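You operate a simulated robot arm through the tools that you are given. There is no shell and no other tool. Be economical: measure what you need, move in short steps, check, and stop when the job is done.

Carry out the task below with a simulated robot arm. There is one attempt and no reset: what you move stays moved.

## Task
Open the vice, brush grease on a patch of its bed and lock it shut again.
Fine: grease from the tin with the round brush, which goes back to its spot. Set down upright: round brush. A coat counts when it lies all over at full strength: go over it till it gets no stronger.
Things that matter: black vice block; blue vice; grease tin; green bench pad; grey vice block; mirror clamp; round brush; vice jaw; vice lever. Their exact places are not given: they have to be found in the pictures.

It is judged by the outcome, as a careful person would: the job done as asked, and still so three seconds after it is handed in. It fails if anything else is knocked over, pushed out of place, dropped, spilled or broken.

## Robot
A 6-joint arm with a four-finger gripper on a trunk, on a base that drives. Base frame: it is fixed to the floor where the robot stands at the start and does not move with it; the origin is under the middle of the robot, x ahead of it, y to its left, z up; the surface under the hand at the start is at about z = 88. Units: cm, rad, N and s.
Its first joint turns from -2.897 to 2.897 rad. Places, roughly: blue vice [60, 0, 90]; grease tin [80, 0, 90]; vice jaw [60, 0, 90]; vice lever [50, -10, 90]. Payload 3.67 kg.
The TCP is the grasp point between the finger pads, 2.8 cm short of the fingertips. In the tool frame z runs along the fingers and y along their closing line. Largest opening 11.2 cm; the body of the gripper starts 7.3 cm behind the TCP.
Orientation is told as [roll, pitch, yaw] about the base's x, y, z axes, in that order, counted from this pose: with the fingers straight down and closing along the base's y, the tool's x points along the base's -x, its y along +y and its z along -z.

## Interface
- The arm moves only by the tool apply_moves. Its argument "plan" is a list that holds one entry, the list of rows, each a list of 7 numbers: the turn, a rotation vector about the tool's x, y, z in rad, then the shift along the tool's x, y, z in cm, then the closure, from 0 (fully open) to 1 (shut). In form: [[[wx, wy, wz, x, y, z, claw], ...]]. A call has 1 to 10 rows; each row is the pose to reach, as a shift and turn from the pose commanded when the call began, along the tool's axes at that moment. A row lasts 0.2 s, in which the tool goes at most 5 cm and 0.15 rad; a call with a longer step from one row to the next is refused whole, and so is a gripper value outside its range. A pose out of reach is approached as far as the arm can. The call stops where the force on the tool passes 90 N (or 10 N more than at its start, if that is more) or the arm is blocked; 0.2 s more then pass. Each finger halts on what it meets, pressing with about 28 N; the grip force reading is that of the motor and also rises with nothing between the fingers. The clock runs only during rows and for 0.2 s after the last one: add rows that repeat a pose to give the fingers time. It gives the time, the measured TCP pose, the force on the tool (base axes), the opening and the grip force at its end, in the units of the frame above (readings bear some noise), with the torque about the TCP (base axes, N m) and any sound that the robot's microphone picked up, and new pictures: "pictures" is both (left out), scene, wrist or none.
- Cameras (640 x 400 px; columns grow to the right, rows downward): "scene" is now at [10.34, 17.69, 135.46]; the picture's right is [-0.42, -0.91, 0.00], its down [-0.31, 0.14, -0.94] and it looks along [0.86, -0.39, -0.34] (base axes); focal length 251 px, centre (320, 200). "wrist" rides on the gripper at [6, -1.8, -10.4] in the tool frame; the picture's right is [0.29, 0.96, 0.00], its down [-0.80, 0.24, -0.55] and it looks along [-0.53, 0.16, 0.83] (tool axes); focal length 234 px, centre (320, 200).
- steer(legs): drives the robot by 1 to 6 legs, each [ahead, left, turn to the left] in cm, cm and rad, along the robot's own axes; the way and the turn of a leg run together, so that a leg with both is an arc; at most 150 cm and 3.142 rad a leg. The arm and the cameras ride along, it lands a little off, and it stops where it bumps. It gives what a move gives, and a new picture of the scene camera.
- pan_tilt(pan, tilt): turns the head with the scene camera to pan (to the left, within 2.496 rad either way) and tilt (down, from -0.506 to 1.204), counted from straight ahead of the robot. It gives what a move gives, and a new picture of the scene camera.
- pixel_to_xyz(camera, pixels): for up to 12 pixels [column, row] of the newest picture of that camera ("zoom" is the newest enlarged one), the place [x, y, z] in the base frame of the surface seen there, good to about 0.3 cm. It takes no simulated time.
- enlarge(camera, box): a new picture of the part [left, top, right, bottom] of that camera's present view, enlarged. It takes no simulated time.
- sign_off(): hands the job in; it is judged then, once.

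Go step by step. Measure first, check grasps and placings, and put right what went wrong. The budget is 80 turns and 260 pictures, counting those below and the enlarged ones. Unless the task says otherwise, let go and move clear before handing in, and close with one line.

The tools are called after "Emit:" as name(argument=value, ...) on one line, values as JSON. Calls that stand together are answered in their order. apply_moves: Moves the arm, as the interface text tells. Its arguments: {"type":"object","properties":{"plan":{"type":"array"},"pictures":{"type":"string","enum":["both","scene","wrist","none"]}},"required":["plan"]} The other tools are called the same way: steer (legs) drives the base; pan_tilt (pan, tilt) turns the head that bears the scene camera; pixel_to_xyz (camera, pixels) gives the place of the surface under pixels of a picture; enlarge (camera, box) takes an enlarged picture of a part of a camera's view; sign_off () hands the job in.

At the start:

```text
t: 0.0
position: [62.31, -4.14, 124.87]
orientation: [0.001, 0.0, 0.0]
force: [0.5, 0.3, -0.7]
wrist_torque: [0.0, 0.03, -0.03]
finger_gap: 11.18
grip_force: 0.2
robot x, y, heading: [0.2, -0.05, -0.003]
head pan, tilt: [-0.431, 0.344]
```

scene: 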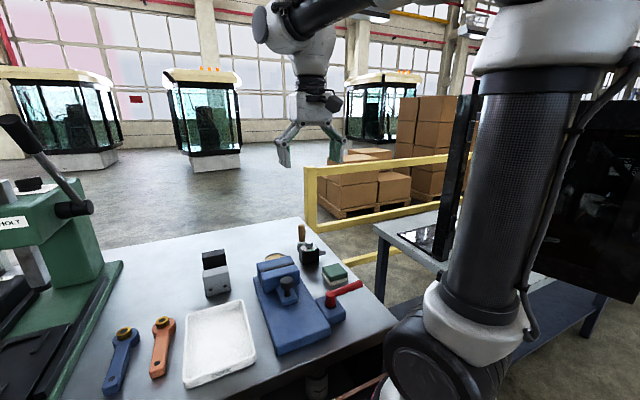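
wrist: 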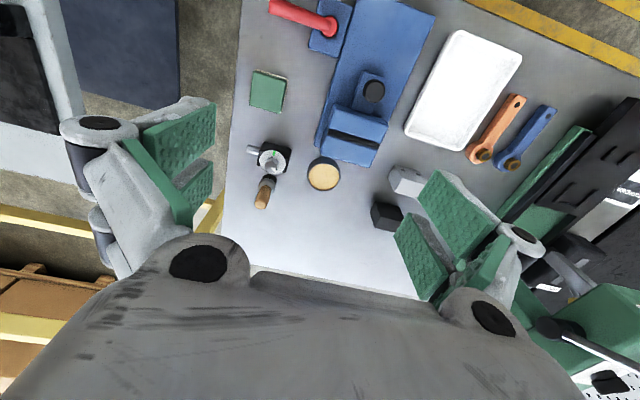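

The scene shows the blue vice around (290,305) with a red lever at (345,292), a brush in a holder at (305,245), and a tin at about (322,173) in the wrist view. I'll enlarge both views to see the details.

Emit:
enlarge(camera="scene", box=[180, 210, 400, 370])

Emit:
enlarge(camera="wrist", box=[220, 0, 460, 240])

Emit:
pixel_to_xyz(camera="wrist", pixels=[[322, 173], [268, 90], [273, 158], [264, 190], [354, 148], [373, 90], [400, 60], [325, 27], [285, 12], [330, 40], [407, 180], [386, 216]])

```text
2.50 times, centred on (290, 290) of scene
```

zoom: 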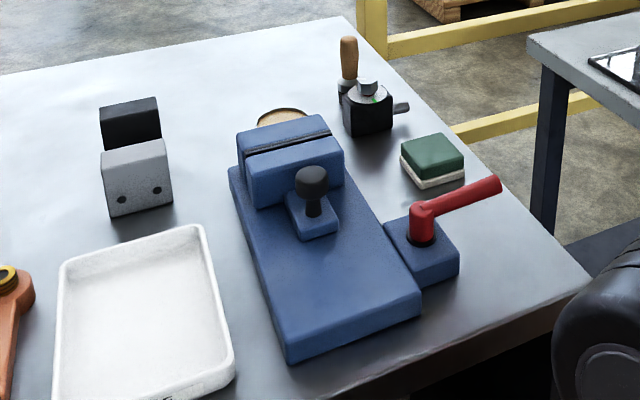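

```text
1.67 times, centred on (340, 120) of wrist
```

zoom: 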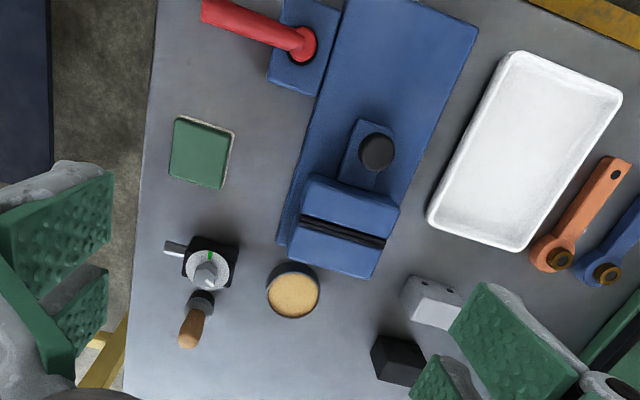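

```text
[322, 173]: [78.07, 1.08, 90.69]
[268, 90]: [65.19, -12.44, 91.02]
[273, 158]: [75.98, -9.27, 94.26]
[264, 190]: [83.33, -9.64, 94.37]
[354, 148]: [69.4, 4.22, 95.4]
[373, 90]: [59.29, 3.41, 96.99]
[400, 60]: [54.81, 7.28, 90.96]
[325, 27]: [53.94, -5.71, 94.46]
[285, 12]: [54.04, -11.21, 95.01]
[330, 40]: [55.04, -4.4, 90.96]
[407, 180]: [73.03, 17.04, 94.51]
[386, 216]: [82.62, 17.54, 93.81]
```

The brush seems to stand upright at about (82,-9.5), just beyond the clamp, and the tin is at (78,1). I'll tilt the head down for a better look.

Emit:
pan_tilt(pan=-0.38, tilt=0.62)

```text
t: 0.8
position: [62.28, -4.16, 124.84]
orientation: [0.001, -0.001, 0.001]
force: [-0.4, -0.3, 0.1]
wrist_torque: [0.0, -0.02, 0.02]
finger_gap: 11.19
grip_force: 0.1
robot x, y, heading: [0.16, 0.18, 0.001]
head pan, tilt: [-0.38, 0.62]
```

scene: 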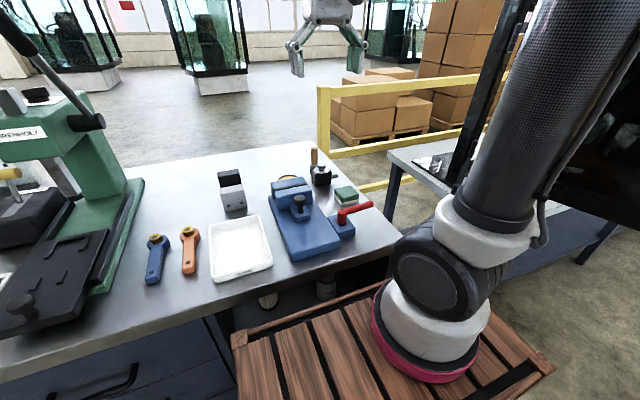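

Emit:
enlarge(camera="scene", box=[250, 135, 390, 270])

Emit:
enlarge(camera="wrist", box=[230, 110, 410, 220])

```text
2.96 times, centred on (320, 202) of scene
```

zoom: 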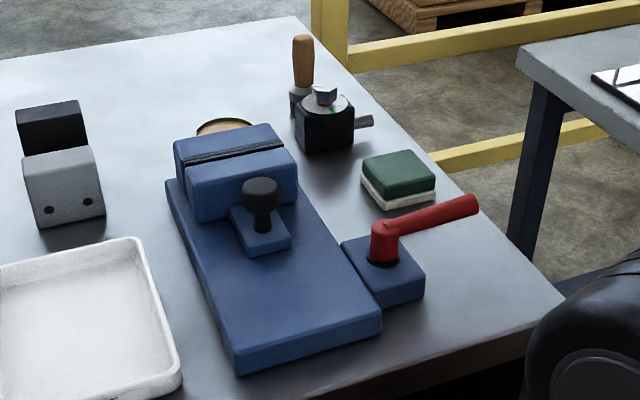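

```text
3.56 times, centred on (320, 165) of wrist
```

zoom: 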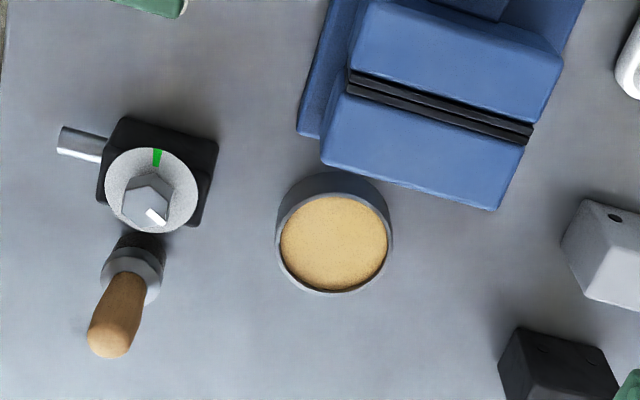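

The lever at x≈54 is at the inner limit of reach, so I'll back the base off by 10 cm. After that I'll lower the hand for measuring.

Emit:
steer(legs=[[-11, 0, 0]])

Emit:
apply_moves(plan=[[[0, 0, 0, 0, -1, 4, 0], [0, 0, 0, 0, -2, 8, 0], [0, 0, 0, 0, -2, 12, 0]]], pictures="both")

```text
t: 2.0
position: [51.53, -4.19, 124.9]
orientation: [0.0, 0.0, -0.001]
force: [-0.9, -0.1, 0.0]
wrist_torque: [0.01, 0.01, -0.02]
finger_gap: 11.19
grip_force: 0.0
robot x, y, heading: [-10.89, -0.23, 0.002]
head pan, tilt: [-0.38, 0.62]
```

scene: 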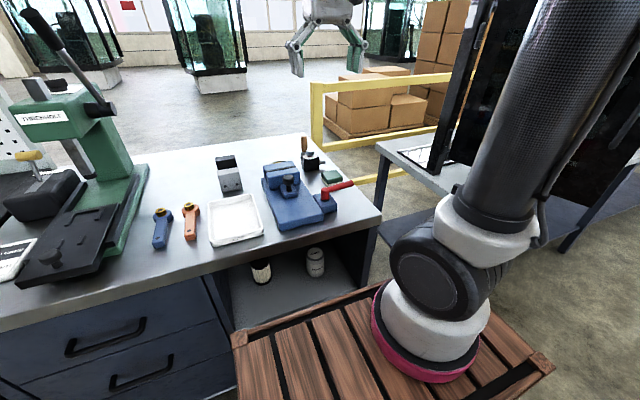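

```text
t: 2.8
position: [51.51, -5.95, 112.94]
orientation: [-0.001, -0.001, -0.001]
force: [-0.7, -0.1, -0.1]
wrist_torque: [-0.03, -0.01, -0.04]
finger_gap: 11.19
grip_force: 0.1
robot x, y, heading: [-10.62, 0.03, -0.0]
head pan, tilt: [-0.38, 0.62]
```

scene: 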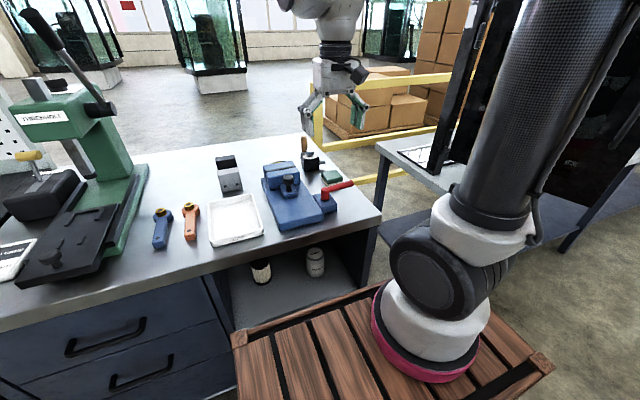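
wrist: 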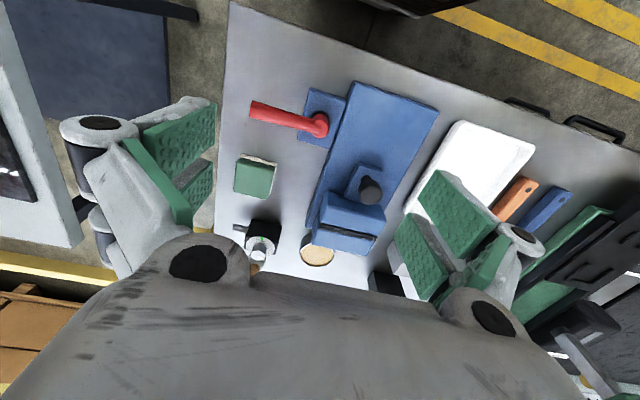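

The wrist view now covers the lever, vice and tin. I'll enlarge it and measure from the enlargement.

Emit:
enlarge(camera="wrist", box=[230, 75, 450, 212])

Emit:
pixel_to_xyz(camera="wrist", pixels=[[319, 120], [318, 128], [300, 123], [280, 117], [258, 110], [356, 85], [435, 110], [330, 185], [370, 182], [322, 212], [383, 225], [313, 255]])

```text
2.91 times, centred on (340, 144) of wrist
```

zoom: 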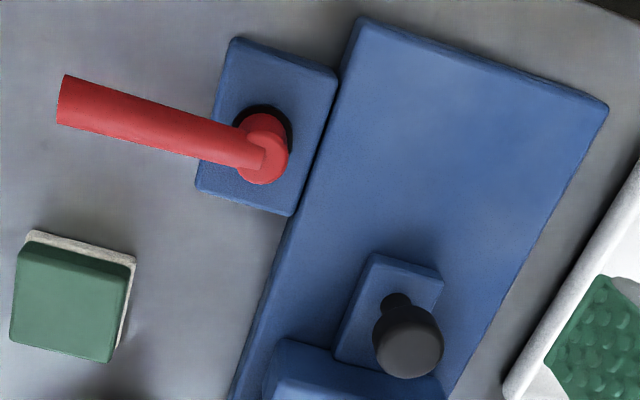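

```text
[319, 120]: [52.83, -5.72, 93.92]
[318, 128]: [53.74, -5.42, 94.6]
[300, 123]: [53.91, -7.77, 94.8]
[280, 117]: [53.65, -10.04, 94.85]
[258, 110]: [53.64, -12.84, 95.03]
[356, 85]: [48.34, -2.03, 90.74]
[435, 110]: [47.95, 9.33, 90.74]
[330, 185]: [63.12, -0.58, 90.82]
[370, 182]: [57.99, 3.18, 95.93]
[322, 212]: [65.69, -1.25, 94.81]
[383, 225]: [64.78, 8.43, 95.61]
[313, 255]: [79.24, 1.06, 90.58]
```

The bed runs along x (x≈48–75, y −2 to 9.3). The lever pivot is near (53.2,−5.6) and the arm points along −y at z≈94. I'll turn the hand by −90° in yaw above the lever arm.

Emit:
apply_moves(plan=[[[0, 0, 0.15, -0.2, -0.5, 0, 0.3], [0, 0, 0.3, -0.4, -1.1, 0, 0.5], [0, 0, 0.45, -0.6, -1.6, 0, 0.6], [0, 0, 0.6, -0.8, -2.2, 0, 0.6], [0, 0, 0.75, -1.1, -2.8, 1, 0.6], [0, 0, 0.9, -1.3, -3.3, 2, 0.6], [0, 0, 1.05, -1.6, -3.9, 3, 0.6], [0, 0, 1.2, -1.8, -4.5, 4, 0.6], [0, 0, 1.35, -2.0, -5, 5, 0.6], [0, 0, 1.5, -2.2, -5.5, 6, 0.6]]], pictures="wrist")

```text
t: 5.0
position: [53.76, -11.63, 106.85]
orientation: [0.0, 0.001, -1.501]
force: [-1.0, -0.5, 0.0]
wrist_torque: [-0.01, -0.02, -0.01]
finger_gap: 4.47
grip_force: 0.1
robot x, y, heading: [-11.18, -0.08, -0.002]
head pan, tilt: [-0.38, 0.62]
```

wrist: 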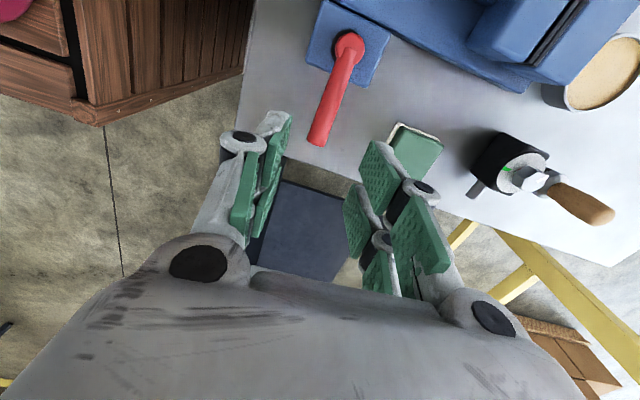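

The lever arm is now clear to see, from (350,45) to (317,140). I'll measure it, the clamp and the brush from this angle.

Emit:
pixel_to_xyz(camera="wrist", pixels=[[350, 42], [336, 85], [318, 140], [415, 150], [590, 205], [555, 193], [540, 178], [510, 175], [475, 190], [525, 145], [610, 75], [400, 128]])

Emit:
enlarge(camera="wrist", box=[440, 40, 640, 240])

```text
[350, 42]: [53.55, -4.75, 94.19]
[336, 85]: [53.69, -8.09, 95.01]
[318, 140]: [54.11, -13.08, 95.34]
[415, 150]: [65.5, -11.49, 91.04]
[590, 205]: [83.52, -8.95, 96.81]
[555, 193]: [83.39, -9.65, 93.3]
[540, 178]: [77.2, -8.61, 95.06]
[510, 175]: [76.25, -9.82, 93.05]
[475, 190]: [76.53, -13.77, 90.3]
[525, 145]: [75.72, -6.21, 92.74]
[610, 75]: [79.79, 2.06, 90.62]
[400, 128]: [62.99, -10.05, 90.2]
```

```text
2.00 times, centred on (540, 140) of wrist
```

zoom: 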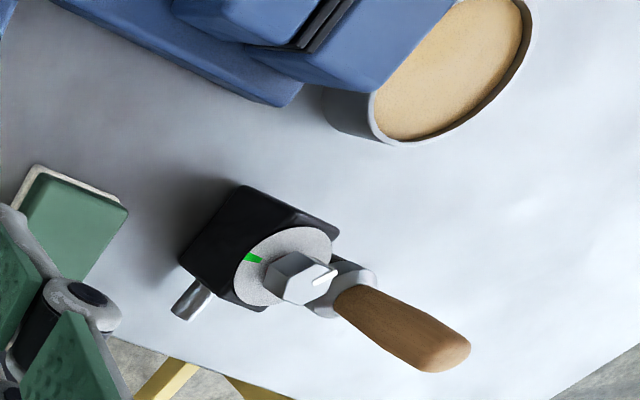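

The lever axis is at x≈53.8 with its top at z≈95. I'll finish the yaw and descend straddling it at y≈−11.3.

Emit:
apply_moves(plan=[[[0, 0, 0.07, 0.1, 0, 4, 0.6], [0, 0, 0.07, 0.2, 0, 8, 0.6], [0, 0, 0.07, 0.3, 0, 11.6, 0.6], [0, 0, 0.07, 0.3, 0, 11.6, 0.75], [0, 0, 0.07, 0.3, 0, 11.6, 0.85], [0, 0, 0.07, 0.3, 0, 11.6, 0.85]]], pictures="both")

```text
t: 6.4
position: [53.76, -11.36, 95.17]
orientation: [0.0, 0.0, -1.569]
force: [5.2, -0.8, -2.4]
wrist_torque: [-0.07, -0.03, -0.16]
finger_gap: 1.99
grip_force: 2.5
robot x, y, heading: [-10.81, 0.37, 0.001]
head pan, tilt: [-0.38, 0.62]
```

scene: 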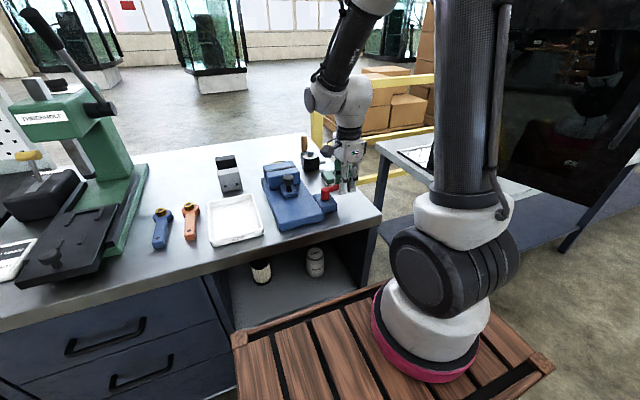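
wrist: 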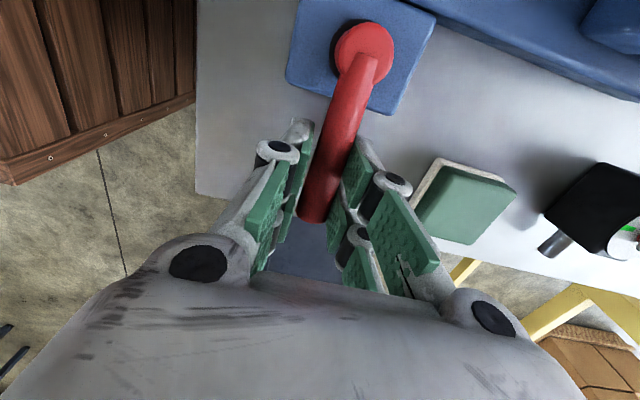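

The lever is between the fingers (gap 2.0). I'll test which way it turns with a small arc towards +x.

Emit:
apply_moves(plan=[[[0, 0, -0.1, 0.03, 0.57, 0, 0.82], [0, 0, -0.2, 0.11, 1.13, 0, 0.82], [0, 0, -0.2, 0.11, 1.13, 0, 0.82]]], pictures="wrist")

```text
t: 7.2
position: [54.73, -11.23, 95.3]
orientation: [0.0, 0.001, -1.368]
force: [-1.0, -0.5, -0.1]
wrist_torque: [-0.02, 0.01, 0.02]
finger_gap: 2.09
grip_force: 0.7
robot x, y, heading: [-10.65, 0.04, -0.0]
head pan, tilt: [-0.38, 0.62]
```

wrist: 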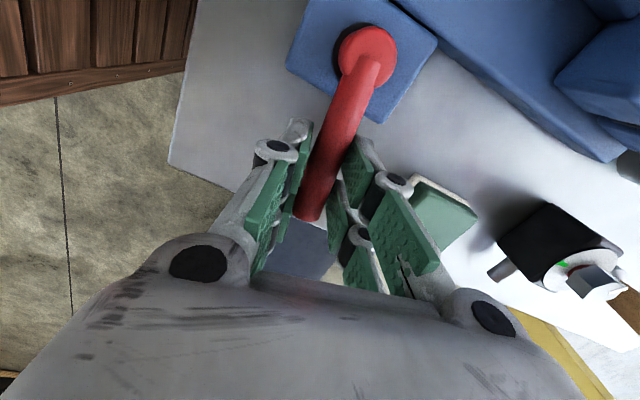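

It turns freely towards +x. I'll continue the arc about the pivot.

Emit:
apply_moves(plan=[[[0, 0, -0.15, 0.065, 0.86, 0, 0.82], [0, 0, -0.3, 0.257, 1.7, 0, 0.82], [0, 0, -0.45, 0.573, 2.5, 0, 0.82], [0, 0, -0.6, 1.0, 3.25, 0, 0.82], [0, 0, -0.75, 1.54, 3.92, 0, 0.82], [0, 0, -0.75, 1.54, 3.92, 0, 0.82]]], pictures="wrist")

```text
t: 8.6
position: [58.25, -9.02, 95.13]
orientation: [0.001, -0.001, -0.617]
force: [-0.7, -1.1, 0.4]
wrist_torque: [0.01, -0.02, -0.04]
finger_gap: 2.11
grip_force: 0.3
robot x, y, heading: [-10.67, -0.04, -0.001]
head pan, tilt: [-0.38, 0.62]
```

wrist: 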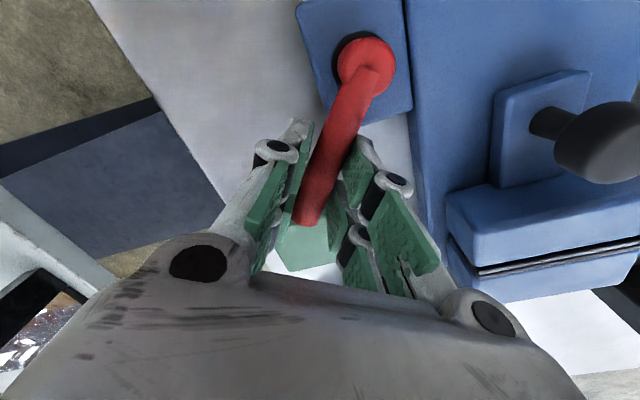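

No resistance so far. I'll continue to about 90°.

Emit:
apply_moves(plan=[[[0, 0, -0.15, 0.065, 0.86, 0, 0.82], [0, 0, -0.3, 0.257, 1.7, 0, 0.82], [0, 0, -0.45, 0.573, 2.5, 0, 0.82], [0, 0, -0.6, 1.0, 3.25, 0, 0.82], [0, 0, -0.6, 1.0, 3.25, 0, 0.82]]], pictures="both")

```text
t: 9.8
position: [59.46, -5.65, 95.32]
orientation: [0.0, 0.0, -0.02]
force: [-0.6, -1.3, 0.2]
wrist_torque: [-0.02, 0.02, -0.04]
finger_gap: 2.12
grip_force: 1.0
robot x, y, heading: [-10.64, -0.19, -0.002]
head pan, tilt: [-0.38, 0.62]
```

scene: 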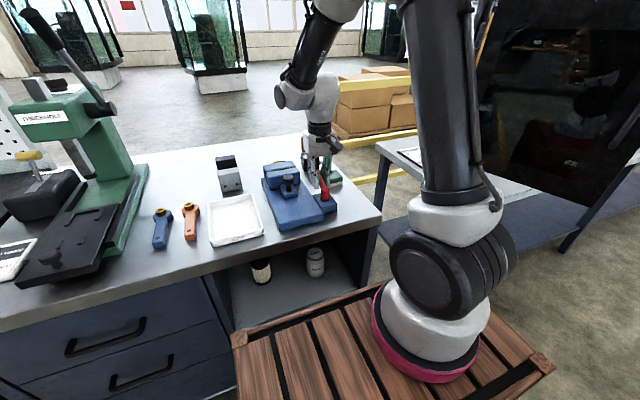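
wrist: 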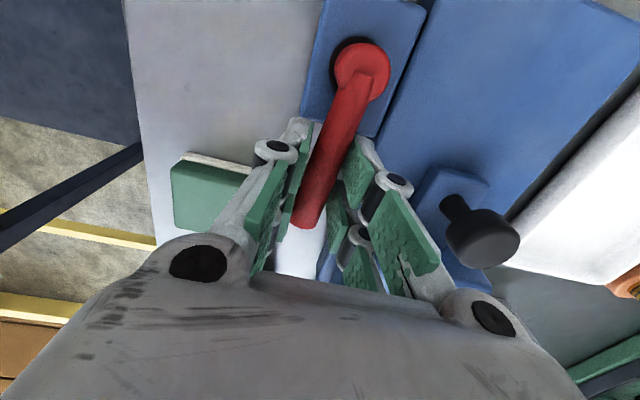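

The lever is at about 90° and still free. I'll probe slightly further for an end stop.

Emit:
apply_moves(plan=[[[0, 0, -0.1, 0.03, 0.57, 0, 0.82], [0, 0, -0.2, 0.11, 1.13, 0, 0.82], [0, 0, -0.2, 0.11, 1.13, 0, 0.82]]], pictures="wrist")

```text
t: 10.6
position: [59.24, -4.66, 95.08]
orientation: [-0.002, 0.001, 0.179]
force: [-11.5, -29.8, 6.6]
wrist_torque: [-0.4, -0.03, -0.96]
finger_gap: 3.46
grip_force: 12.9
robot x, y, heading: [-10.79, -0.01, -0.001]
head pan, tilt: [-0.38, 0.62]
```

wrist: 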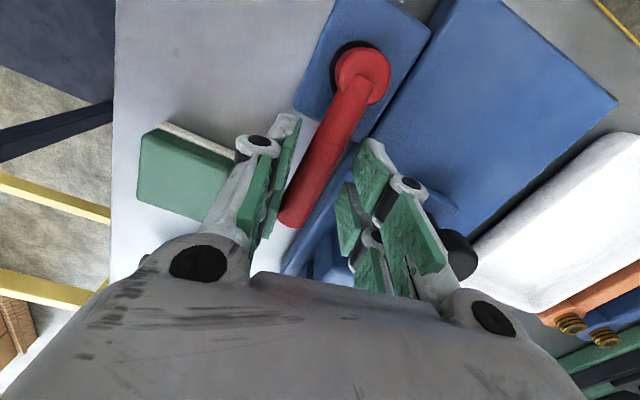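

That is the end stop: a −30 N reaction with the lever at 90°. I'll back off, open the fingers and lift.

Emit:
apply_moves(plan=[[[0, 0, 0.1, 0, -0.5, 0, 0.75], [0, 0, 0.18, 0, -1.02, 0, 0.65], [0, 0, 0.18, 0, -1.02, 0, 0.62], [0, 0, 0.18, 0, -1.02, -4, 0.62], [0, 0, 0.18, 0, -1.02, -8, 0.62], [0, 0, 0.18, 4, -1.02, -11, 0.4]]], pictures="both")

```text
t: 12.0
position: [55.5, -6.5, 106.5]
orientation: [0.001, 0.0, 0.0]
force: [0.8, 0.1, -0.5]
wrist_torque: [0.0, 0.06, 0.03]
finger_gap: 6.71
grip_force: 0.1
robot x, y, heading: [-11.15, 0.11, -0.002]
head pan, tilt: [-0.38, 0.62]
```

scene: 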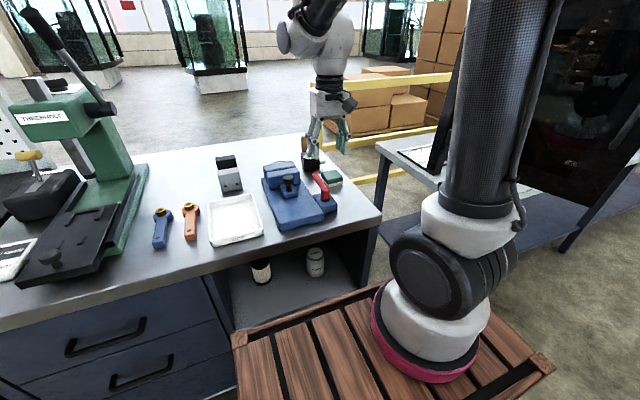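
wrist: 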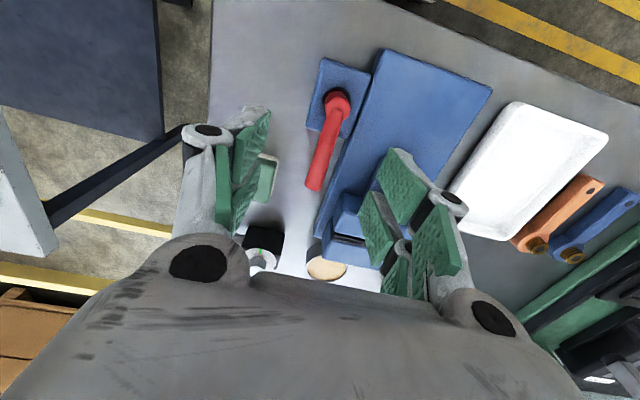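

The lever points at +x. Next I'll move above the knob and measure it.

Emit:
apply_moves(plan=[[[0, 0, 0, 0, 4, -1, 0.2], [0, 0, 0, 0.5, 8, -1, 0.2], [0, 0, 0, 1, 10, -1, 0.2]]], pictures="wrist")

Emit:
enlarge(camera="wrist", box=[220, 60, 420, 260])

```text
t: 12.8
position: [54.64, 3.42, 107.39]
orientation: [0.001, 0.001, 0.001]
force: [0.4, 0.6, 0.1]
wrist_torque: [-0.02, 0.0, -0.02]
finger_gap: 8.93
grip_force: 0.0
robot x, y, heading: [-11.11, -0.02, 0.002]
head pan, tilt: [-0.38, 0.62]
```

wrist: 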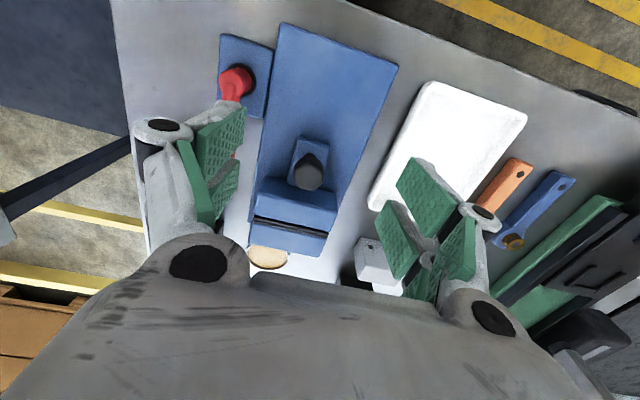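

```text
2.00 times, centred on (320, 160) of wrist
```

zoom: 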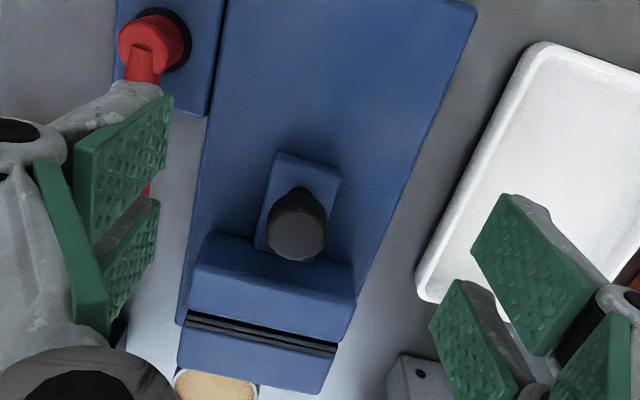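

Emit:
pixel_to_xyz(camera="zoom", pixels=[[297, 232], [297, 215], [300, 192], [285, 165], [325, 175], [260, 242], [272, 255], [262, 284], [205, 243], [355, 275], [250, 330], [260, 350]])

```text
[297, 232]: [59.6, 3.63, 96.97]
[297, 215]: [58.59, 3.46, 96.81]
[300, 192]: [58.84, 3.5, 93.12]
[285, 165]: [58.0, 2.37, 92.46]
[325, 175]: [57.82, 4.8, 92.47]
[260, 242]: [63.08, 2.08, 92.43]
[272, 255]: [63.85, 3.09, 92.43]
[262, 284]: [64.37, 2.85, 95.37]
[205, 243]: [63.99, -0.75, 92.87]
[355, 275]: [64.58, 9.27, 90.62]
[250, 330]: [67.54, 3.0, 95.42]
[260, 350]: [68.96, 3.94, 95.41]
```

The knob centre is (59.4,3.55), its top is at z=97 and the plate top is at 92.45. I'll descend with tips at about 93.2 and grip it.

Emit:
apply_moves(plan=[[[0, 0, 0, -3, 0.1, 3, 0.4], [0, 0, 0, -4.8, 0.1, 6, 0.5], [0, 0, 0, -4.8, 0.1, 9, 0.5], [0, 0, 0, -4.8, 0.1, 11.4, 0.5], [0, 0, 0, -4.8, 0.1, 11.4, 0.8], [0, 0, 0, -4.8, 0.1, 11.4, 0.95], [0, 0, 0, -4.8, 0.1, 11.4, 0.95]]], pictures="wrist")

```text
t: 14.4
position: [59.39, 3.84, 95.96]
orientation: [0.0, -0.002, -0.001]
force: [1.6, -1.2, -0.7]
wrist_torque: [0.01, -0.51, 0.05]
finger_gap: 3.06
grip_force: 45.1
robot x, y, heading: [-10.84, 0.02, -0.001]
head pan, tilt: [-0.38, 0.62]
```

wrist: 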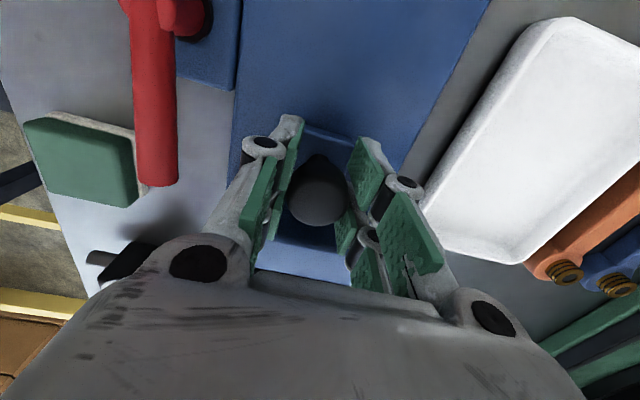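

The knob is gripped (gap 3.06, 45 N). I'll pull it towards −x, slowly.

Emit:
apply_moves(plan=[[[0, 0, 0, 1, 0, 0, 0.95], [0, 0, 0, 2, 0, 0, 0.95], [0, 0, 0, 3, 0, 0, 0.95], [0, 0, 0, 3, 0, 0, 0.95]]], pictures="wrist")

```text
t: 15.4
position: [56.37, 3.73, 96.01]
orientation: [0.0, 0.0, 0.0]
force: [0.3, -4.6, 16.0]
wrist_torque: [-0.12, -0.06, 0.02]
finger_gap: 3.04
grip_force: 44.7
robot x, y, heading: [-11.03, -0.04, -0.001]
head pan, tilt: [-0.38, 0.62]
```

wrist: 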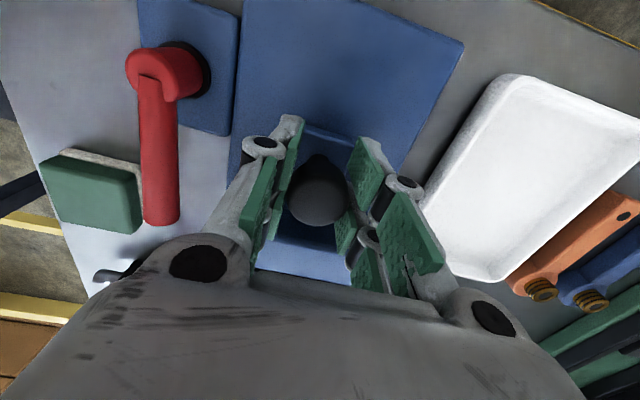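

It slides freely, so I'll continue to the end of travel.

Emit:
apply_moves(plan=[[[0, 0, 0, 1, 0, 0, 0.95], [0, 0, 0, 2, 0, 0, 0.95], [0, 0, 0, 3, 0, 0, 0.95], [0, 0, 0, 4, 0, 0, 0.95], [0, 0, 0, 4, 0, 0, 0.95]]], pictures="both")

```text
t: 16.6
position: [52.26, 3.85, 95.97]
orientation: [0.001, -0.002, -0.001]
force: [-1.1, -19.7, 33.1]
wrist_torque: [-0.18, -0.14, -0.08]
finger_gap: 3.05
grip_force: 45.2
robot x, y, heading: [-11.06, 0.22, 0.0]
head pan, tilt: [-0.38, 0.62]
```

scene: 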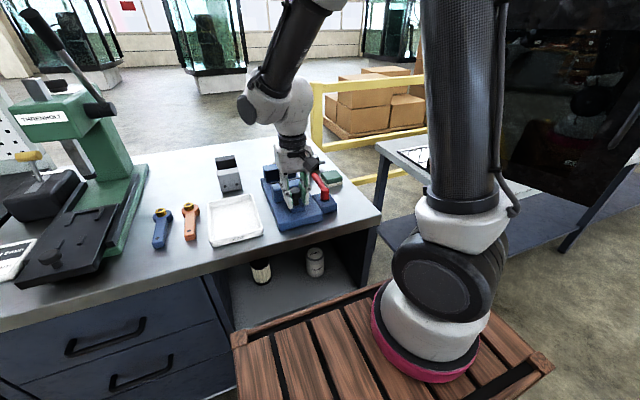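
wrist: 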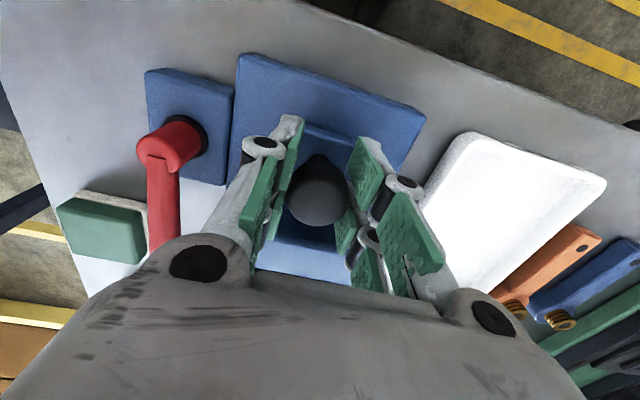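

Still moving after 7 cm. I'll try a little more.

Emit:
apply_moves(plan=[[[0, 0, 0, 0.7, -0.2, -0.1, 0.95], [0, 0, 0, 1.4, -0.2, -0.1, 0.95], [0, 0, 0, 1.4, -0.2, -0.1, 0.95]]], pictures="none")

```text
t: 17.4
position: [50.76, 3.85, 95.98]
orientation: [0.001, 0.001, 0.0]
force: [-2.1, 12.8, 1.3]
wrist_torque: [0.3, -0.33, 0.17]
finger_gap: 3.03
grip_force: 45.0
robot x, y, heading: [-10.9, 0.27, -0.0]
head pan, tilt: [-0.38, 0.62]
```

That is 8.6 cm of travel, which should expose plenty of bed. I'll release, lift and look.

Emit:
apply_moves(plan=[[[0, 0, 0, 0, 0, 0, 0.7], [0, 0, 0, 0, 0, 0, 0.55], [0, 0, 0, 0, 0, -4, 0.5], [0, 0, 0, 0, 0, -8, 0.3], [0, 0, 0, 0, 0, -13, 0.2], [0, 0, 0, -2, 0, -17, 0.2]]], pictures="both")

Emit:
enlarge(camera="wrist", box=[220, 60, 420, 260])

Emit:
enlarge(camera="scene", box=[245, 125, 365, 245])

```text
t: 18.8
position: [52.91, 3.56, 113.02]
orientation: [0.001, 0.001, 0.003]
force: [0.8, -0.3, 0.5]
wrist_torque: [-0.01, 0.0, 0.0]
finger_gap: 8.99
grip_force: 0.1
robot x, y, heading: [-10.89, 0.54, 0.001]
head pan, tilt: [-0.38, 0.62]
```

scene: 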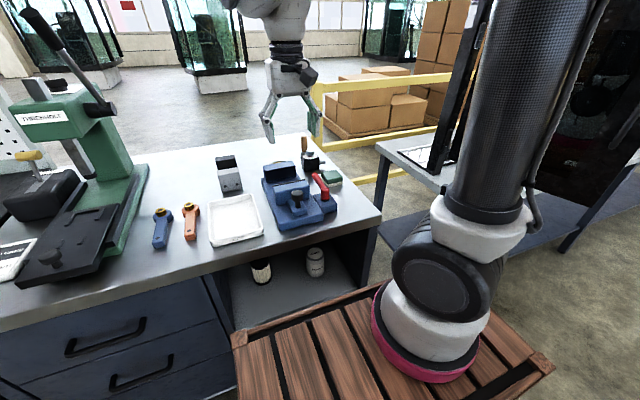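
wrist: 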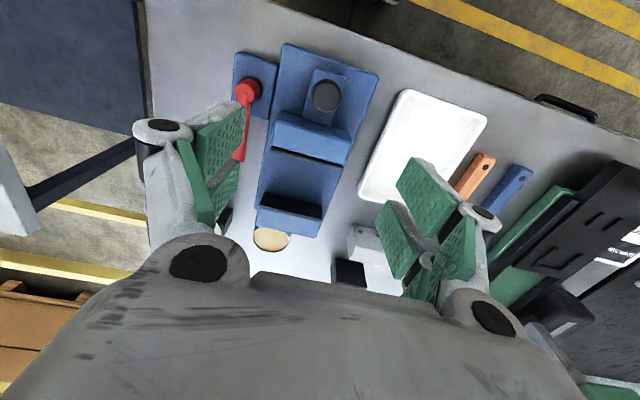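

```text
2.00 times, centred on (320, 160) of wrist
```

zoom: 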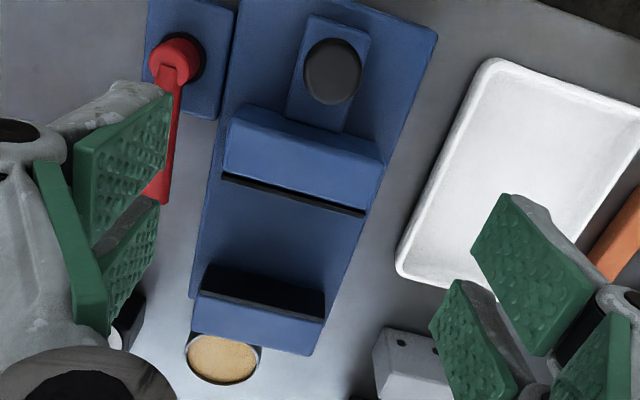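

```text
3.33 times, centred on (305, 185) of scene
```

zoom: 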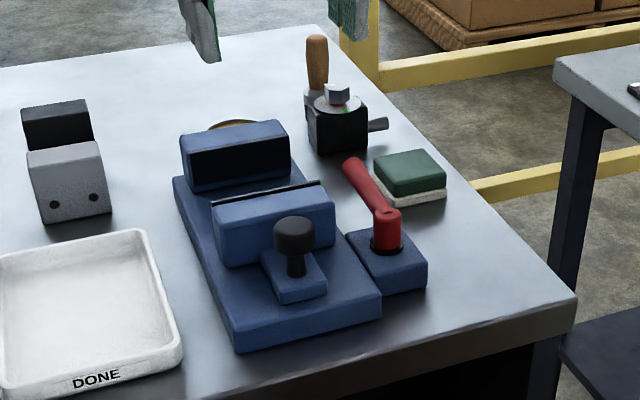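

The jaw is open and the bed is bare between the jaws. Next I'll measure the brush, tin and bed.

Emit:
pixel_to_xyz(camera="zoom", pixels=[[317, 45], [317, 65], [317, 82], [309, 99], [317, 38], [338, 85], [377, 124], [230, 125], [238, 185], [300, 168], [335, 120], [257, 122]])

Emit:
pixel_to_xyz(camera="wrist", pixels=[[272, 238], [290, 180], [265, 170], [334, 180], [308, 155], [290, 203], [262, 205], [321, 215], [258, 238], [286, 240], [270, 229], [272, 247]])

```text
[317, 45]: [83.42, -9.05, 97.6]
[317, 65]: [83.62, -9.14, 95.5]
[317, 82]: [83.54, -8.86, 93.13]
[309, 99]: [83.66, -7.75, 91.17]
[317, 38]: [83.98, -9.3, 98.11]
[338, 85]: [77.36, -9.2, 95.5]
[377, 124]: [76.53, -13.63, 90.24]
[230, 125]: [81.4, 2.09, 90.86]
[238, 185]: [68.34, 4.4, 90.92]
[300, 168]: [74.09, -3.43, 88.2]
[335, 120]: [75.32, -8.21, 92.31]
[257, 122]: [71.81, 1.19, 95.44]
```

```text
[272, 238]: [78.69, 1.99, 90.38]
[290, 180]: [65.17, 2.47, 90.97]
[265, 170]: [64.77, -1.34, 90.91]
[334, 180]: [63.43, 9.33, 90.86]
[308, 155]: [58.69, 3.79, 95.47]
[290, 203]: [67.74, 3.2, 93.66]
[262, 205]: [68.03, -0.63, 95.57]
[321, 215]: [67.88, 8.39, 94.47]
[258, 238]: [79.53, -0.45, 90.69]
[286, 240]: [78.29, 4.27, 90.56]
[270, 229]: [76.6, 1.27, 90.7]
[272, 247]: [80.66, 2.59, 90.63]
```

The brush axis is about (84.2,−9.4) with its top at z=98. The tin is at (78.8,1.8), and the bed at z≈90.9 runs between x≈60 and 68. I'll drive 5 cm ahead to be within reach.

Emit:
steer(legs=[[5, 0, 0]])

```text
t: 19.7
position: [57.92, 3.63, 113.0]
orientation: [-0.001, 0.0, 0.002]
force: [-0.8, -1.5, 0.2]
wrist_torque: [0.02, 0.02, -0.02]
finger_gap: 8.96
grip_force: 0.0
robot x, y, heading: [-5.75, 0.31, 0.002]
head pan, tilt: [-0.38, 0.62]
```

scene: 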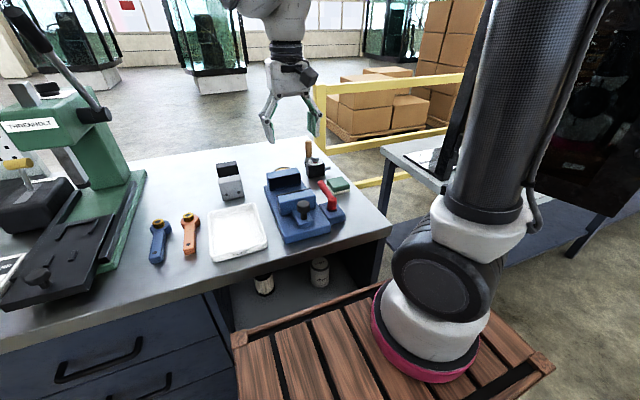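

I'll move the hand to just short of the brush for a close look.

Emit:
apply_moves(plan=[[[0, 0, 0, -4, -2.2, 0, 0.2], [0, 0, 0, -8, -4.4, 0, 0.2], [0, 0, 0, -12, -6.6, 0, 0.2], [0, 0, 0, -16, -8.8, 1, 0.3], [0, 0, 0, -19, -11, 3, 0.4], [0, 0, 0, -21, -13, 5, 0.4]]], pictures="wrist")

Emit:
enlarge(camera="wrist", box=[220, 100, 420, 260])

```text
t: 21.1
position: [78.72, -9.37, 107.84]
orientation: [-0.002, 0.0, 0.001]
force: [-0.1, -0.5, 1.1]
wrist_torque: [-0.04, -0.02, 0.0]
finger_gap: 6.7
grip_force: 0.1
robot x, y, heading: [-5.93, -0.05, 0.002]
head pan, tilt: [-0.38, 0.62]
```

wrist: 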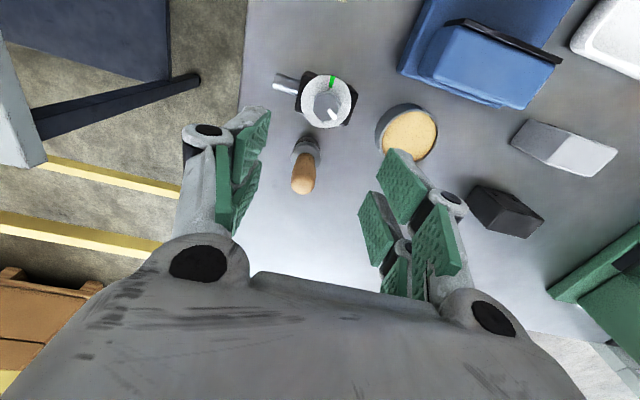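

```text
2.50 times, centred on (320, 180) of wrist
```

zoom: 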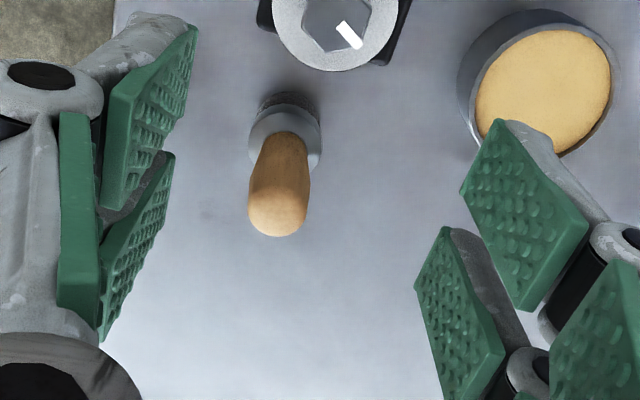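

Emit:
pixel_to_xyz(camera="zoom", pixels=[[275, 215], [280, 190], [280, 160], [250, 200], [308, 195], [285, 110], [252, 145], [320, 150], [350, 60], [545, 95], [500, 60], [545, 145]])

```text
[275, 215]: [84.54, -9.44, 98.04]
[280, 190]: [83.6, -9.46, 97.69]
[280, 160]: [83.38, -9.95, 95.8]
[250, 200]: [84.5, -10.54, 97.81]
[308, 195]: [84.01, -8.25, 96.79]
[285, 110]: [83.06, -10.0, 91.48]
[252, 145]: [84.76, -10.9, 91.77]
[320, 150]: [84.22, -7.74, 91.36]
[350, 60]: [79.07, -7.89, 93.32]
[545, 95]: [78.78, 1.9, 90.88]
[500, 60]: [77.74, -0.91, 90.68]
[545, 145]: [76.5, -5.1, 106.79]
```

The brush axis is at (84.35,−9.4). I'll go over it, descend and grip, with the TCP at z≈95.7.

Emit:
apply_moves(plan=[[[0, 0, 0, -3, 0, 0, 0.4], [0, 0, 0, -5.6, 0, 0, 0.4], [0, 0, 0, -5.6, 0, 4, 0.4], [0, 0, 0, -5.6, 0, 8, 0.4], [0, 0, 0, -5.6, 0, 12.1, 0.4], [0, 0, 0, -5.6, 0, 12.1, 0.7], [0, 0, 0, -5.6, 0, 12.1, 0.9], [0, 0, 0, -5.6, 0, 12.1, 0.9]]], pictures="wrist")

```text
t: 22.9
position: [84.4, -9.52, 95.79]
orientation: [-0.001, -0.001, -0.001]
force: [0.3, 0.4, -0.2]
wrist_torque: [-0.02, 0.03, -0.03]
finger_gap: 2.35
grip_force: 28.4
robot x, y, heading: [-5.94, -0.01, 0.002]
head pan, tilt: [-0.38, 0.62]
```

wrist: 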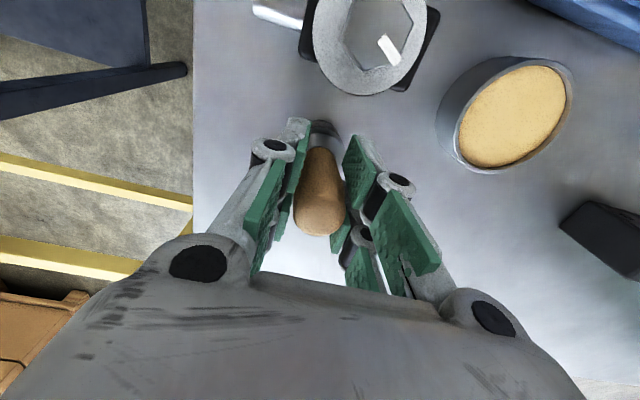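

The brush is gripped (gap 2.35, 28 N). I'll close fully and lift, then check.

Emit:
apply_moves(plan=[[[0, 0, 0, 0, 0, 0, 1], [0, 0, 0, 0, 0, -2, 1], [0, 0, 0, 0, 0, -5, 1], [0, 0, 0, 0, 0, -9, 1]]], pictures="both")

Emit:
enlarge(camera="scene", box=[250, 80, 370, 200])

```text
t: 23.9
position: [84.56, -9.47, 104.64]
orientation: [0.001, 0.001, 0.0]
force: [0.2, 0.3, -0.7]
wrist_torque: [-0.01, 0.04, 0.04]
finger_gap: 2.3
grip_force: 28.0
robot x, y, heading: [-5.77, -0.11, 0.002]
head pan, tilt: [-0.38, 0.62]
```

scene: 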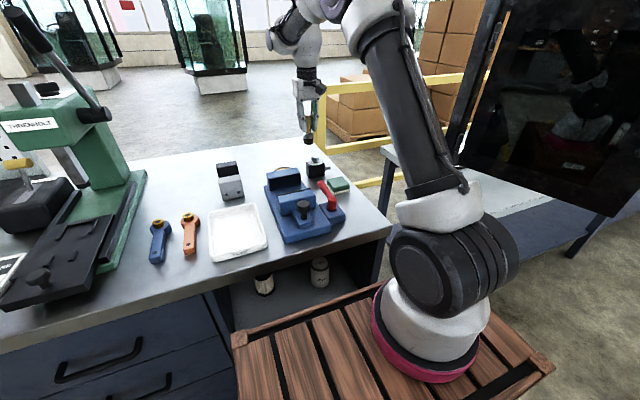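
wrist: 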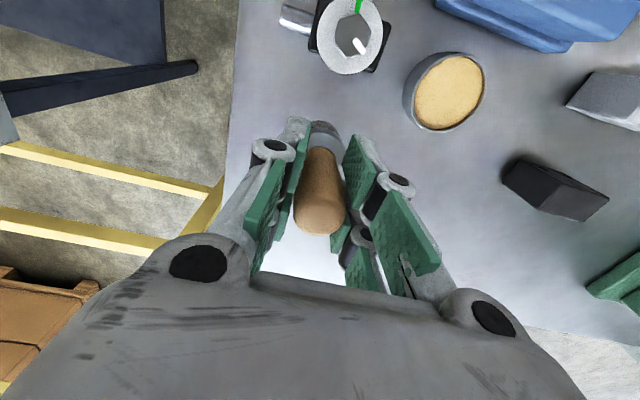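

```text
3.33 times, centred on (310, 140) of scene
```

zoom: 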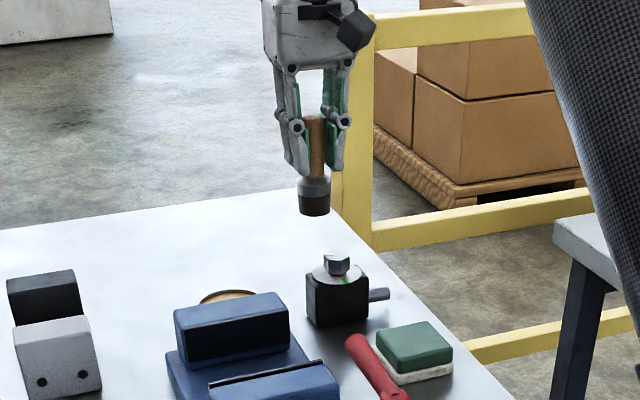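

The brush hangs straight, with dark bristles at the bottom about 7.8 cm below the TCP. I'll move over the tin at (78.8,1.8) and dip to the grease surface (~90.5).

Emit:
apply_moves(plan=[[[0, 0, 0, 2, 4, 0, 1], [0, 0, 0, 4, 8, 0, 1], [0, 0, 0, 5.75, 11.3, 0, 1], [0, 0, 0, 5.75, 11.3, 3, 1], [0, 0, 0, 5.75, 11.3, 5, 1], [0, 0, 0, 5.75, 11.3, 6, 1], [0, 0, 0, 5.75, 11.3, 6.4, 1]]], pictures="both")

Emit:
enlarge(camera="scene", box=[230, 90, 330, 190])

```text
t: 25.5
position: [78.78, 1.94, 98.38]
orientation: [0.0, -0.001, 0.001]
force: [0.2, 0.0, -1.5]
wrist_torque: [0.02, 0.0, -0.01]
finger_gap: 2.33
grip_force: 27.8
robot x, y, heading: [-5.63, -0.3, 0.003]
head pan, tilt: [-0.38, 0.62]
```

scene: 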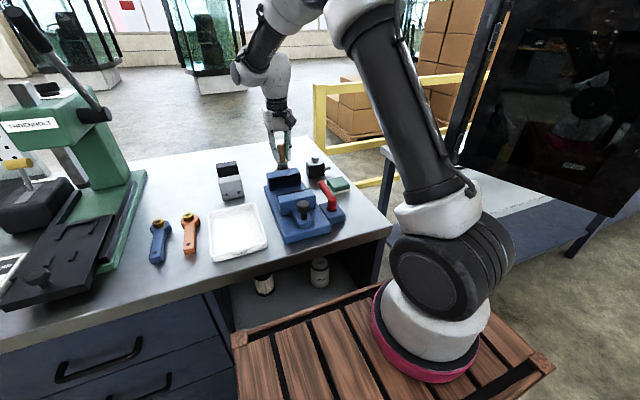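
wrist: 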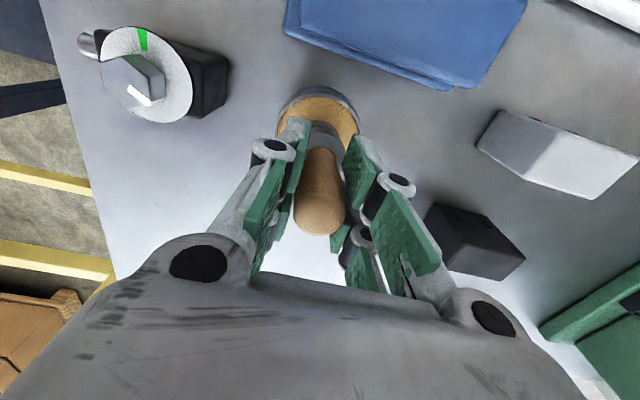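

```text
4.00 times, centred on (280, 140) of scene
```

zoom: 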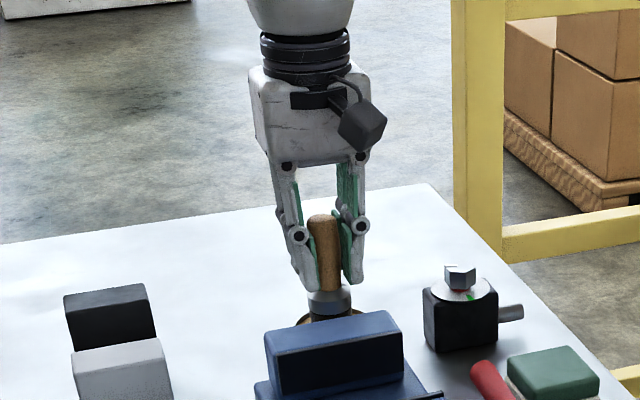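

The brush is centred in the tin with almost no force. I'll press a bit deeper, swirl gently and lift.

Emit:
apply_moves(plan=[[[0, 0, 0, 0, 0, 0.4, 1], [0, 0, 0, 0, 0, 0.7, 1], [0, 0, 0, 0.4, 0, 0.7, 1], [0, 0, 0, 0, 0.4, 0.7, 1], [0, 0, 0, -0.4, 0, 0.7, 1], [0, 0, 0, 0, -0.4, 0.7, 1], [0, 0, 0, 0, 0, 0.7, 1]]], pictures="none")

Emit:
apply_moves(plan=[[[0, 0, 0, 0, 0, -1.5, 1], [0, 0, 0, 0, 0, -4, 1], [0, 0, 0, 0, 0, -9, 1]]], pictures="wrist")

Emit:
enlarge(camera="scene", box=[230, 90, 330, 190])

```text
t: 27.1
position: [78.79, 1.8, 97.91]
orientation: [-0.001, -0.001, -0.003]
force: [2.3, -6.9, 15.4]
wrist_torque: [-0.43, -0.38, -0.08]
finger_gap: 2.21
grip_force: 27.8
robot x, y, heading: [-6.19, -0.22, -0.002]
head pan, tilt: [-0.38, 0.62]
```

```text
t: 27.9
position: [78.76, 2.08, 106.83]
orientation: [-0.001, 0.002, 0.0]
force: [1.4, -0.1, -1.7]
wrist_torque: [0.01, 0.03, -0.03]
finger_gap: 2.2
grip_force: 27.9
robot x, y, heading: [-5.95, 0.13, 0.001]
head pan, tilt: [-0.38, 0.62]
```

wrist: 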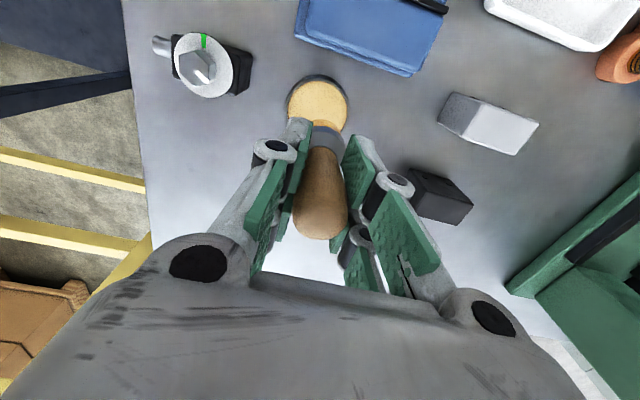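

```text
4.00 times, centred on (280, 140) of scene
```

zoom: 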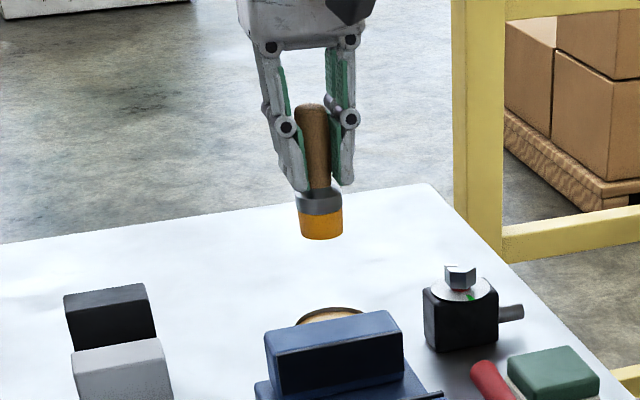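

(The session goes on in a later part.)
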